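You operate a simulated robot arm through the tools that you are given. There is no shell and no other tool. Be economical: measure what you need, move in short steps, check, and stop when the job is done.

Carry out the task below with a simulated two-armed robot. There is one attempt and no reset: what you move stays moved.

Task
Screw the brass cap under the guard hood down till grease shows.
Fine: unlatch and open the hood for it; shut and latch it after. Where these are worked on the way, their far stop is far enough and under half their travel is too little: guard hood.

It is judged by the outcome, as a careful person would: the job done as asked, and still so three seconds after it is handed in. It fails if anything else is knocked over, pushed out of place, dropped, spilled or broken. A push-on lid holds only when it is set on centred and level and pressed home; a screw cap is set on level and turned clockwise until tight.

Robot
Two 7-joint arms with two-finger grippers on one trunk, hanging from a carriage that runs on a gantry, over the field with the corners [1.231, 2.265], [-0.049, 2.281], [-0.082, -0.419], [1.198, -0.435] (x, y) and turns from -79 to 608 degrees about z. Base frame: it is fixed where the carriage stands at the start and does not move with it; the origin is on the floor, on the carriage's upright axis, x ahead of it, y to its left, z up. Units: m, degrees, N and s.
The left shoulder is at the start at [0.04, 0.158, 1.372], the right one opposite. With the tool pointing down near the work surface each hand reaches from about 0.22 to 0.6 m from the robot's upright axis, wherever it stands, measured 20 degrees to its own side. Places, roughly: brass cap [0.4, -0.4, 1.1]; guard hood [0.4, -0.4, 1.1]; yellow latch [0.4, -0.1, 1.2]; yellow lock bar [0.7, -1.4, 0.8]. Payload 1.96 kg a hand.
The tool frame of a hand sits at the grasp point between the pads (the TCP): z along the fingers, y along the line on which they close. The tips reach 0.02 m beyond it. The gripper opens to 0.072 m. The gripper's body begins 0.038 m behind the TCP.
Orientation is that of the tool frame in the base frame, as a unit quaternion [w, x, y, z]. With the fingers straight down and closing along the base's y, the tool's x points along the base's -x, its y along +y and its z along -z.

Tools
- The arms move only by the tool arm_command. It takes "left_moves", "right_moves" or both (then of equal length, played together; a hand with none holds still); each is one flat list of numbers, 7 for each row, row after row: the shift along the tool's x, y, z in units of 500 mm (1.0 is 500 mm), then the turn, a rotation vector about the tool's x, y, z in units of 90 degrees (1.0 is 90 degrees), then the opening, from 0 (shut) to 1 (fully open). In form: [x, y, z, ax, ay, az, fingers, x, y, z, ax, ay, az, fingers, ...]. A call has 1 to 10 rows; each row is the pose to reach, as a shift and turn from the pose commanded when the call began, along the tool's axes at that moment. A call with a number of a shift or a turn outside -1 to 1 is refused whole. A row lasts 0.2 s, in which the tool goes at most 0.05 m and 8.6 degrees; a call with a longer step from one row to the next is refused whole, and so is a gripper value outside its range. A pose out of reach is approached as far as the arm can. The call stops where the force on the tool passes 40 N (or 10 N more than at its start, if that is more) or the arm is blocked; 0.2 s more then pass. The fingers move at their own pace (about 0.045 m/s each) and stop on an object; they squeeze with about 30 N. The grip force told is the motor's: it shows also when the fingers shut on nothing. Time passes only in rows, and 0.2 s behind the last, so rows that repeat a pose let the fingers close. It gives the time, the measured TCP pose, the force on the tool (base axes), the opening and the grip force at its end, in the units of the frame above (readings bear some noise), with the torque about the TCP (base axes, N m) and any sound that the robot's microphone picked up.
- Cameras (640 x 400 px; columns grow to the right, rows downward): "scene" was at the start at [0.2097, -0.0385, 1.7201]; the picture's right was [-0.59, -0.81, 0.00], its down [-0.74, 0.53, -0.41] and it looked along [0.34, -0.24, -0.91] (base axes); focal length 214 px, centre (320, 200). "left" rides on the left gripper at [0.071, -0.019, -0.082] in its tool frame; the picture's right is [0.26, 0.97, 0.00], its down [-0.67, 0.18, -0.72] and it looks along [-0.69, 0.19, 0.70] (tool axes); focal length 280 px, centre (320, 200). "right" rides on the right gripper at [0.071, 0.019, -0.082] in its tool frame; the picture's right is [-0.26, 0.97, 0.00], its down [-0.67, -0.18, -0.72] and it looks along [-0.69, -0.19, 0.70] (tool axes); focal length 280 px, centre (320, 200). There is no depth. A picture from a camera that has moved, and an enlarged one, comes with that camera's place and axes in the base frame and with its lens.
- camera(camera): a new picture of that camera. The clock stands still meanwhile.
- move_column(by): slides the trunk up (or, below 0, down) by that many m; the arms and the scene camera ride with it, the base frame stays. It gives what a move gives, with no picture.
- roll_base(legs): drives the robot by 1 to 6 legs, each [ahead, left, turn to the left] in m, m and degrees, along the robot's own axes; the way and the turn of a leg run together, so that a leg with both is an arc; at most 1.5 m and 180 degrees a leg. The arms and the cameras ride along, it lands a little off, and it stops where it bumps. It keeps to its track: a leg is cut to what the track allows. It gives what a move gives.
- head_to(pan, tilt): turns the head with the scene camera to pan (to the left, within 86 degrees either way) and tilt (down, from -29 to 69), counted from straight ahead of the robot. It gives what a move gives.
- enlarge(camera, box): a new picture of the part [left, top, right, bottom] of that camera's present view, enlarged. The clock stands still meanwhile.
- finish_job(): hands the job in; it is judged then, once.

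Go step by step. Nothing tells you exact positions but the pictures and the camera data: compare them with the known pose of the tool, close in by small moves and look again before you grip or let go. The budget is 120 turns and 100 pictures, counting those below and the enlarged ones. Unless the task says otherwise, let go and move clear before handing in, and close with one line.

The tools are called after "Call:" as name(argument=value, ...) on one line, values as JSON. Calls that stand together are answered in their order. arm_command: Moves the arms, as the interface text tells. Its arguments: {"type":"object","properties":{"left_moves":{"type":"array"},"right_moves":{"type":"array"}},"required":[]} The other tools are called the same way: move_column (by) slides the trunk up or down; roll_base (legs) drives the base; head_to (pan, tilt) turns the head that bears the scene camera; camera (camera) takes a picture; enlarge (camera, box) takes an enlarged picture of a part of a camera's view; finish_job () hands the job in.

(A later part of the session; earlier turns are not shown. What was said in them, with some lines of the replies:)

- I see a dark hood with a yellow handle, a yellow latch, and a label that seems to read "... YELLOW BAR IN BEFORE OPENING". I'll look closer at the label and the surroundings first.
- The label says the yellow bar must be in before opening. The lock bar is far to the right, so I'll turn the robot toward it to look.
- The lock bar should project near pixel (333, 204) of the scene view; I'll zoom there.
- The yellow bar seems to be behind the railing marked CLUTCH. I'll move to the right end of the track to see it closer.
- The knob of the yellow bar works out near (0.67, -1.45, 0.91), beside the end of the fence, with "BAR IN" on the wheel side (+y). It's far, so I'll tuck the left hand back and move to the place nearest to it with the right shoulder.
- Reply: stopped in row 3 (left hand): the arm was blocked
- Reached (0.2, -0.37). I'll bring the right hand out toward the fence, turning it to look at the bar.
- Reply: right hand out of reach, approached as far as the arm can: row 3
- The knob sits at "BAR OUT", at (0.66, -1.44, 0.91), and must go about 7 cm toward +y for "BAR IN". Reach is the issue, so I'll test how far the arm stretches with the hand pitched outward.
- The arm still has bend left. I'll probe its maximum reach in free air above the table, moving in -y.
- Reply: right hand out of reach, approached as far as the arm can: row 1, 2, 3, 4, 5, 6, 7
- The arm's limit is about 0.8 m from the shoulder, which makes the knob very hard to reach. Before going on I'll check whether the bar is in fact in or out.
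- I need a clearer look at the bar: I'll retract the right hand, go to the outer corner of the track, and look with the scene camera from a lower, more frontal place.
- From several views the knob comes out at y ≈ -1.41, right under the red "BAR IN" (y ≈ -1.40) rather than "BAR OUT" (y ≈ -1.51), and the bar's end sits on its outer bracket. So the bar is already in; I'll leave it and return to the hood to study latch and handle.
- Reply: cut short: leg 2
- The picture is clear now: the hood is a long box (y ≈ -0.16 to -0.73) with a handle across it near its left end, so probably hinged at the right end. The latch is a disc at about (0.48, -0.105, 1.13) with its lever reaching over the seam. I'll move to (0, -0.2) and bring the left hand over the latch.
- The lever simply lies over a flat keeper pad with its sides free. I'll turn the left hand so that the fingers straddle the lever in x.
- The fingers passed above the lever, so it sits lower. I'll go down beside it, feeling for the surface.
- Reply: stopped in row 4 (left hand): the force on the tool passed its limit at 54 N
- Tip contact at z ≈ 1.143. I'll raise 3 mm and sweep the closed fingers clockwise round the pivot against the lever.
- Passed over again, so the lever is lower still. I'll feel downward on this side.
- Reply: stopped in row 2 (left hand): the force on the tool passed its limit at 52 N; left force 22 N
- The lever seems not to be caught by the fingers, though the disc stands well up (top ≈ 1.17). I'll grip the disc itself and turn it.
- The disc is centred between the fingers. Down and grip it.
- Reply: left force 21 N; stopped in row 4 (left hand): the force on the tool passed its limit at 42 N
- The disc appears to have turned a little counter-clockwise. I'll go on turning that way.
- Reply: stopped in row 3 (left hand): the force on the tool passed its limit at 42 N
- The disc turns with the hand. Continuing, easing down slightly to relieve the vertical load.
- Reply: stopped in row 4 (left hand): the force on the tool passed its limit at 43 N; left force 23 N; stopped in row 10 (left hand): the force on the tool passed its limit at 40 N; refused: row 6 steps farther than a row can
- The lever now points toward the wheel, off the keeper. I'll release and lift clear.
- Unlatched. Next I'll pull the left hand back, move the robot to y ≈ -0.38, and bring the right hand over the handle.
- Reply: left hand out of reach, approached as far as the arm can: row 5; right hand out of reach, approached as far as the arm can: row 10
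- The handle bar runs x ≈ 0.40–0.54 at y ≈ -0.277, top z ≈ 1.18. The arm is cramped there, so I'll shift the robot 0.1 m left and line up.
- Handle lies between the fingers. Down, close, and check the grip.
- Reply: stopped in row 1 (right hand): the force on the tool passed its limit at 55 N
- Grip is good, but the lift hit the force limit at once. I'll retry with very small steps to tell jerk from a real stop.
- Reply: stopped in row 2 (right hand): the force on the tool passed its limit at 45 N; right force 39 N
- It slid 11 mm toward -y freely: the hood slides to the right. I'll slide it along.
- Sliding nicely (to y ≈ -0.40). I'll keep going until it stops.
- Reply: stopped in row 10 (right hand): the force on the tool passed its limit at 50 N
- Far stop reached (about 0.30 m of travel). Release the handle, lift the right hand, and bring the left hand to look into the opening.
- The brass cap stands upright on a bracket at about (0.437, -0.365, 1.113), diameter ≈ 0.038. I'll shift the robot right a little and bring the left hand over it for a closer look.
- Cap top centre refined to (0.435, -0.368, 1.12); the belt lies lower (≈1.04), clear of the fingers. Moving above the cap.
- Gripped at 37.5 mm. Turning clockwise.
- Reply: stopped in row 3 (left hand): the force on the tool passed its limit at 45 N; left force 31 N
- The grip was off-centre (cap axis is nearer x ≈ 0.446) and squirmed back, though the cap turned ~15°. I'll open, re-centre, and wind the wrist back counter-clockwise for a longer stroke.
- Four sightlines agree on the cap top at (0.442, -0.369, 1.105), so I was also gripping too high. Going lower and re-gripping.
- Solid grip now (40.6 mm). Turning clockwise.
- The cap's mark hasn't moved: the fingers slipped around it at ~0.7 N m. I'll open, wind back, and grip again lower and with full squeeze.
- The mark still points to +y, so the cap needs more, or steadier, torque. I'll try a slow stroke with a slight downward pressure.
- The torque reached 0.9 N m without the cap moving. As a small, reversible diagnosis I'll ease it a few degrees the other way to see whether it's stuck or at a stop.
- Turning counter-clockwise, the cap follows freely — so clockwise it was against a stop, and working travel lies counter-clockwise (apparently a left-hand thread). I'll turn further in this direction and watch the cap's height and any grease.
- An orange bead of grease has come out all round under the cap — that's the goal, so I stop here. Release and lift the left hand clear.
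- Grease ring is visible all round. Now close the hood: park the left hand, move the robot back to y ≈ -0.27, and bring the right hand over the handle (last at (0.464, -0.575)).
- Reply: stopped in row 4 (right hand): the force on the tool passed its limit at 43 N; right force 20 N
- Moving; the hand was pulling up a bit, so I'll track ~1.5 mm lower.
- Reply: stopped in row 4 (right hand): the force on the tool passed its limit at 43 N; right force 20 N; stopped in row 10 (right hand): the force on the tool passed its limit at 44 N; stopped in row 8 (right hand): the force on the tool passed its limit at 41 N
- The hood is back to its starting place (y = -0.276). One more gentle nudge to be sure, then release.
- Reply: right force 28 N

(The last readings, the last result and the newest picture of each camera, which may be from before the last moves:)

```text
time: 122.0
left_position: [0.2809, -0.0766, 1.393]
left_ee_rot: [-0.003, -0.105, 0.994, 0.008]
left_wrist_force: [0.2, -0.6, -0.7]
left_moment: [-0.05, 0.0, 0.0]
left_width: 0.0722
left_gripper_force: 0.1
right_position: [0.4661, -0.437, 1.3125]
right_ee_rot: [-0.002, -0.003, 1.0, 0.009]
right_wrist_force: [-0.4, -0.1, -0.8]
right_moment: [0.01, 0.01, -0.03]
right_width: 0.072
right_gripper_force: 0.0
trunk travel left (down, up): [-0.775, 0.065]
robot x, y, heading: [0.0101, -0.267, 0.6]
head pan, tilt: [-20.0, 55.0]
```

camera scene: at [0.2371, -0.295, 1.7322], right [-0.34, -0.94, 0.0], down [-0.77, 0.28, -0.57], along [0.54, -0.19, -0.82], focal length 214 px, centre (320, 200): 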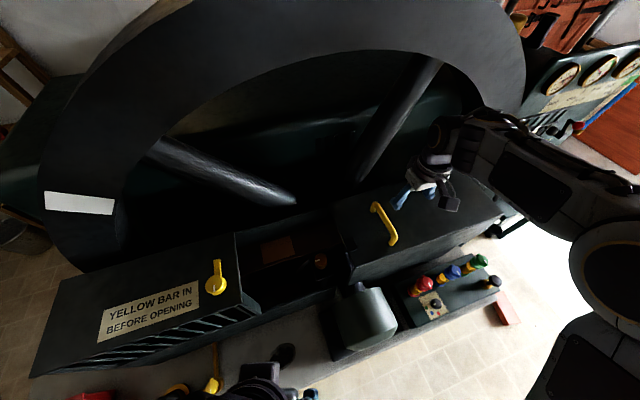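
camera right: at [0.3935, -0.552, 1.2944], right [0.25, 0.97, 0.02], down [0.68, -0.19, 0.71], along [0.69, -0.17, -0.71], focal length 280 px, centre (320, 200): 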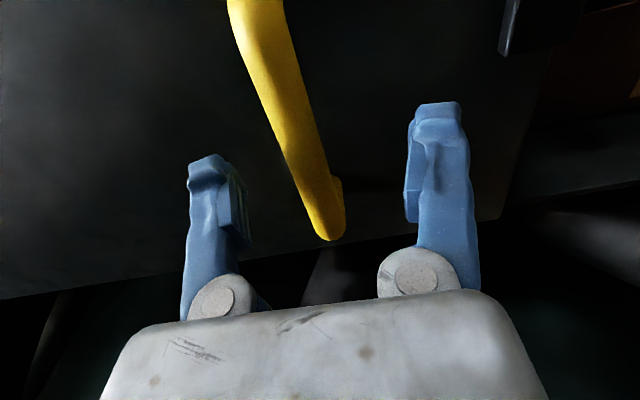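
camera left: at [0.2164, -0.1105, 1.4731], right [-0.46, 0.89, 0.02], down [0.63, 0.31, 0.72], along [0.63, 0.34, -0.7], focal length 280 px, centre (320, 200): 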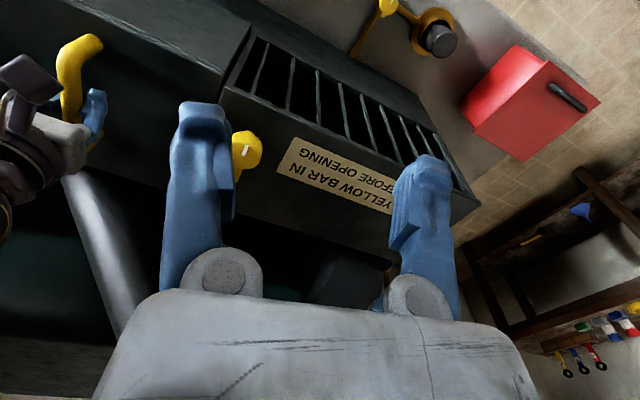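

Hood is firmly shut. Now the latch: left hand back over the disc at (0.447, -0.096), at the yaw where I released it.

Call:
roll_base(legs=[[0, 0.067, 0]])

Call:
arm_command(left_moves=[-0.041, -0.034, 0.05, 0, 0, 0.083, 1, -0.083, -0.068, 0.1, 0, 0, 0.166, 1, -0.124, -0.102, 0.15, 0, 0, 0.249, 1, -0.165, -0.136, 0.2, 0, 0, 0.332, 1, -0.206, -0.17, 0.255, 0, 0, 0.415, 1, -0.248, -0.204, 0.31, 0, 0, 0.498, 1, -0.289, -0.238, 0.36, 0, 0, 0.58, 1])

Call:
camera(camera="left")

```text
time: 123.0
left_position: [0.2799, -0.0087, 1.3931]
left_ee_rot: [-0.004, -0.107, 0.994, 0.008]
left_wrist_force: [0.3, -0.5, 0.7]
left_moment: [0.02, -0.02, 0.02]
left_width: 0.0721
left_gripper_force: 0.0
right_position: [0.4663, -0.3683, 1.3126]
right_ee_rot: [-0.002, -0.003, 1.0, 0.008]
right_wrist_force: [0.0, 0.4, 0.3]
right_moment: [-0.02, 0.01, -0.01]
right_width: 0.072
right_gripper_force: 0.1
trunk travel left (down, up): [-0.775, 0.065]
robot x, y, heading: [0.0097, -0.1993, 0.5]
head pan, tilt: [-20.0, 55.0]
```

```text
time: 124.6
left_position: [0.4432, -0.0944, 1.209]
left_ee_rot: [-0.005, 0.344, 0.939, 0.005]
left_wrist_force: [0.6, 0.2, -0.2]
left_moment: [0.01, -0.04, -0.01]
left_width: 0.0721
left_gripper_force: 0.0
right_position: [0.4651, -0.3683, 1.3138]
right_ee_rot: [-0.002, -0.002, 1.0, 0.009]
right_wrist_force: [0.0, 0.1, 0.6]
right_moment: [-0.04, 0.04, -0.01]
right_width: 0.072
right_gripper_force: 0.0
trunk travel left (down, up): [-0.775, 0.065]
robot x, y, heading: [0.0102, -0.1986, 0.7]
head pan, tilt: [-20.0, 55.0]
```

```text
17 pictures are left
camera left: at [0.3773, -0.0641, 1.2905], right [0.42, 0.91, 0.01], down [0.64, -0.3, 0.71], along [0.64, -0.29, -0.71], focal length 280 px, centre (320, 200)
```

left: 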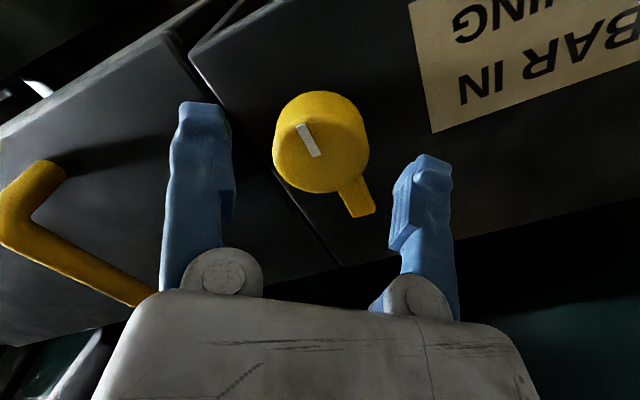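

Call:
arm_command(left_moves=[-0.009, 0.002, 0.04, 0, 0, 0, 1, -0.009, 0.002, 0.081, 0, 0, 0, 1, -0.009, 0.002, 0.081, 0, 0, 0, 0.6, -0.009, 0.002, 0.081, 0, 0, 0, 0.3, -0.009, 0.002, 0.081, 0, 0, 0, 0.2, -0.009, 0.002, 0.081, 0, 0, 0, 0.2])

Call:
arm_command(left_moves=[0, 0, 0, 0, 0, 0.07, 0.2, 0, 0, 0, 0, 0, 0.15, 0.2, 0, 0, 0, 0, 0, 0.23, 0.2, 0, 0, 0, 0, 0, 0.31, 0.2, 0, 0, 0, 0, 0, 0.39, 0.2, 0, 0, 0, 0, 0, 0.47, 0.2, 0, 0, 0, 0, 0, 0.55, 0.2, 0, 0, 0, 0, 0, 0.63, 0.2, 0, 0, 0, 0, 0, 0.71, 0.2, 0, 0, 0, 0, 0, 0.79, 0.2])

Call:
camera(camera="left")

```text
time: 126.0
left_position: [0.447, -0.096, 1.1687]
left_ee_rot: [-0.007, 0.343, 0.939, 0.005]
left_wrist_force: [1.3, -2.5, -2.9]
left_moment: [-0.56, 0.58, -0.1]
left_width: 0.0409
left_gripper_force: 38.0
right_position: [0.4641, -0.3687, 1.313]
right_ee_rot: [-0.003, -0.002, 1.0, 0.009]
right_wrist_force: [0.1, 0.1, -1.4]
right_moment: [0.0, 0.03, 0.0]
right_width: 0.0717
right_gripper_force: 0.1
trunk travel left (down, up): [-0.775, 0.065]
robot x, y, heading: [0.0064, -0.1995, 0.4]
head pan, tilt: [-20.0, 55.0]
```

```text
time: 128.2
left_position: [0.4469, -0.095, 1.1681]
left_ee_rot: [-0.008, 0.826, 0.564, -0.001]
left_wrist_force: [-15.5, -9.9, 5.7]
left_moment: [1.02, -1.52, 0.01]
left_width: 0.0411
left_gripper_force: 39.9
right_position: [0.4655, -0.3695, 1.3126]
right_ee_rot: [-0.003, -0.003, 1.0, 0.008]
right_wrist_force: [-0.3, -0.1, -0.9]
right_moment: [-0.05, 0.01, 0.05]
right_width: 0.0717
right_gripper_force: 0.1
trunk travel left (down, up): [-0.775, 0.065]
robot x, y, heading: [0.0102, -0.2006, 0.6]
head pan, tilt: [-20.0, 55.0]
```

```text
16 pictures are left
camera left: at [0.455, -0.0228, 1.2501], right [0.99, -0.11, -0.01], down [-0.07, -0.7, 0.71], along [-0.08, -0.7, -0.71], focal length 280 px, centre (320, 200)
```

left: 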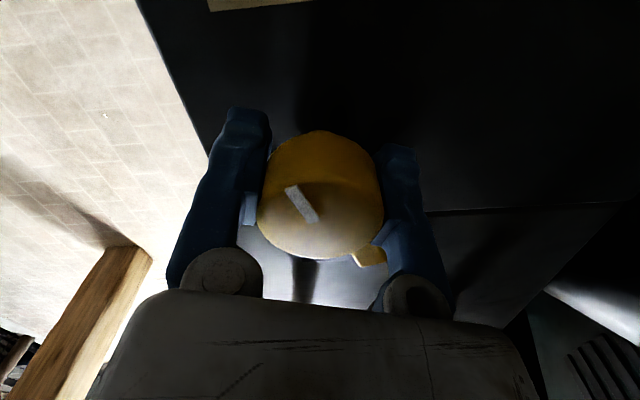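

Call:
arm_command(left_moves=[0, 0, 0, 0, 0, 0.04, 0.2, 0, 0, 0, 0, 0, 0.08, 0.2, 0, 0, 0, 0, 0, 0.12, 0.2, 0, 0, 0, 0, 0, 0.16, 0.2, 0, 0, 0, 0, 0, 0.2, 0.2, 0, 0, 0, 0, 0, 0.23, 0.2, 0, 0, 0, 0, 0, 0.25, 0.2])

Call:
camera(camera="left")

```text
time: 129.8
left_position: [0.4476, -0.0956, 1.1684]
left_ee_rot: [-0.008, 0.919, 0.393, -0.001]
left_wrist_force: [-21.9, -8.8, 19.0]
left_moment: [-0.21, -1.66, 0.6]
left_width: 0.0412
left_gripper_force: 40.0
right_position: [0.4636, -0.3681, 1.3116]
right_ee_rot: [-0.003, -0.002, 1.0, 0.008]
right_wrist_force: [1.0, 0.8, -0.4]
right_moment: [-0.01, -0.02, 0.0]
right_width: 0.0719
right_gripper_force: 0.2
trunk travel left (down, up): [-0.775, 0.065]
robot x, y, heading: [0.0085, -0.1982, 0.4]
head pan, tilt: [-20.0, 55.0]
```

```text
15 pictures are left
camera left: at [0.4828, -0.0305, 1.2498], right [0.88, -0.48, -0.01], down [-0.33, -0.62, 0.71], along [-0.35, -0.62, -0.7], focal length 280 px, centre (320, 200)
```

left: 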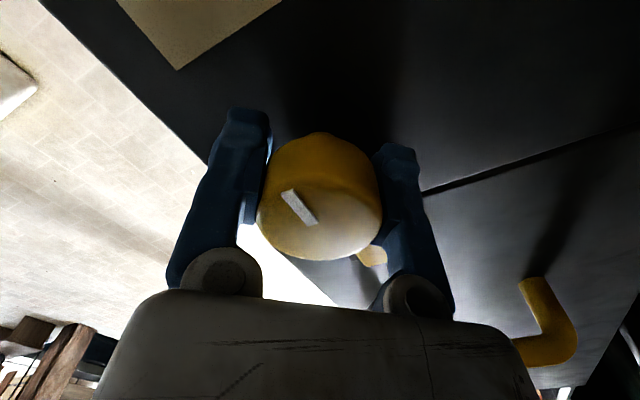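

The latch has come up against its stop (torque 0.6 N m). Release, lift, and check.

Call:
arm_command(left_moves=[0, 0, 0, 0, 0, -0.02, 0.5, 0, 0, 0, 0, 0, -0.02, 1, 0, 0, 0, 0, 0, -0.02, 1, 0, 0, 0, 0, 0, -0.02, 1, 0, 0, -0.07, 0, 0, -0.02, 1, 0, 0, -0.15, 0, 0, -0.02, 1, 0, 0, -0.24, 0, 0, -0.1, 1])

Call:
arm_command(left_moves=[0, 0, 0, 0, 0, -0.09, 1, 0, 0, 0, 0, 0, -0.18, 1, 0, 0, 0, 0, 0, -0.27, 1, 0, 0, 0, 0, 0, -0.36, 1, 0, 0, 0, 0, 0, -0.45, 1, 0, 0, 0, 0, 0, -0.54, 1, 0, 0, 0, 0, 0, -0.63, 1, -0.04, -0.05, -0.03, 0, 0, -0.72, 1, -0.08, -0.1, -0.06, 0, 0, -0.81, 1, -0.12, -0.15, -0.1, 0, 0, -0.9, 1])

Call:
camera(camera="left")

Call:
camera(camera="scene")

```text
time: 131.4
left_position: [0.4472, -0.0965, 1.2927]
left_ee_rot: [-0.008, 0.885, 0.465, -0.001]
left_wrist_force: [0.3, 0.3, 0.5]
left_moment: [0.01, -0.02, -0.01]
left_width: 0.0719
left_gripper_force: 0.1
right_position: [0.4661, -0.368, 1.3133]
right_ee_rot: [-0.003, -0.003, 1.0, 0.008]
right_wrist_force: [0.3, -0.5, -0.3]
right_moment: [-0.01, 0.01, 0.01]
right_width: 0.0719
right_gripper_force: 0.0
trunk travel left (down, up): [-0.775, 0.065]
robot x, y, heading: [0.0065, -0.2012, 0.6]
head pan, tilt: [-20.0, 55.0]
```

```text
time: 133.6
left_position: [0.3528, -0.1042, 1.3425]
left_ee_rot: [-0.006, 0.371, 0.929, 0.004]
left_wrist_force: [-0.1, -0.2, 0.1]
left_moment: [-0.03, 0.03, 0.01]
left_width: 0.0722
left_gripper_force: 0.0
right_position: [0.4664, -0.3678, 1.3116]
right_ee_rot: [-0.003, -0.003, 1.0, 0.009]
right_wrist_force: [-0.7, 0.4, 0.2]
right_moment: [0.02, -0.02, 0.01]
right_width: 0.0723
right_gripper_force: 0.1
trunk travel left (down, up): [-0.775, 0.065]
robot x, y, heading: [0.0083, -0.2005, 0.5]
head pan, tilt: [-20.0, 55.0]
```

```text
14 pictures are left
camera left: at [0.2891, -0.0705, 1.4229], right [0.47, 0.88, 0.01], down [0.62, -0.34, 0.71], along [0.62, -0.33, -0.71], focal length 280 px, centre (320, 200)
```

left: 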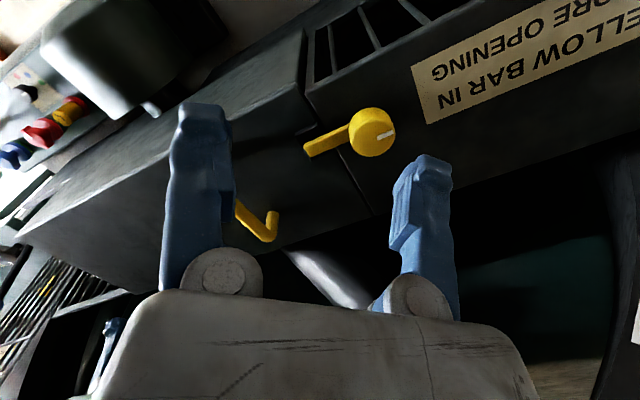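

```text
13 pictures are left
camera scene: at [0.2369, -0.2261, 1.7322], right [-0.33, -0.94, 0.0], down [-0.77, 0.27, -0.57], along [0.54, -0.19, -0.82], focal length 214 px, centre (320, 200)
```

scene: 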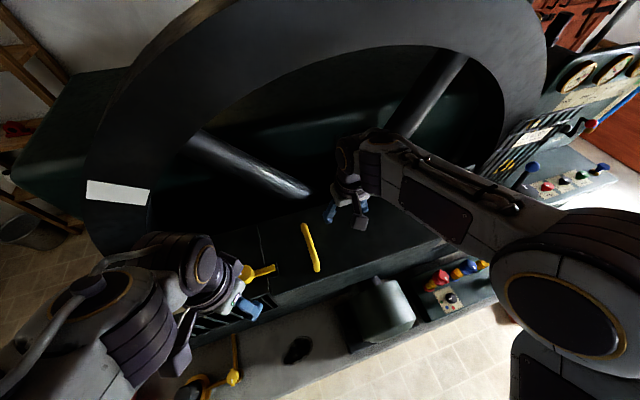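

The hood is shut with its seam closed, the latch lever lies across the keeper again, and both hands are clear. Handing in.

Call:
finish_job()

```text
The job is handed in.
```

The brass cap is screwed down and a bead of grease shows all round it; the hood is shut and latched again. The cap only turned counter-clockwise, and the yellow bar looked already in, so I left it alone (it was out of reach anyway).
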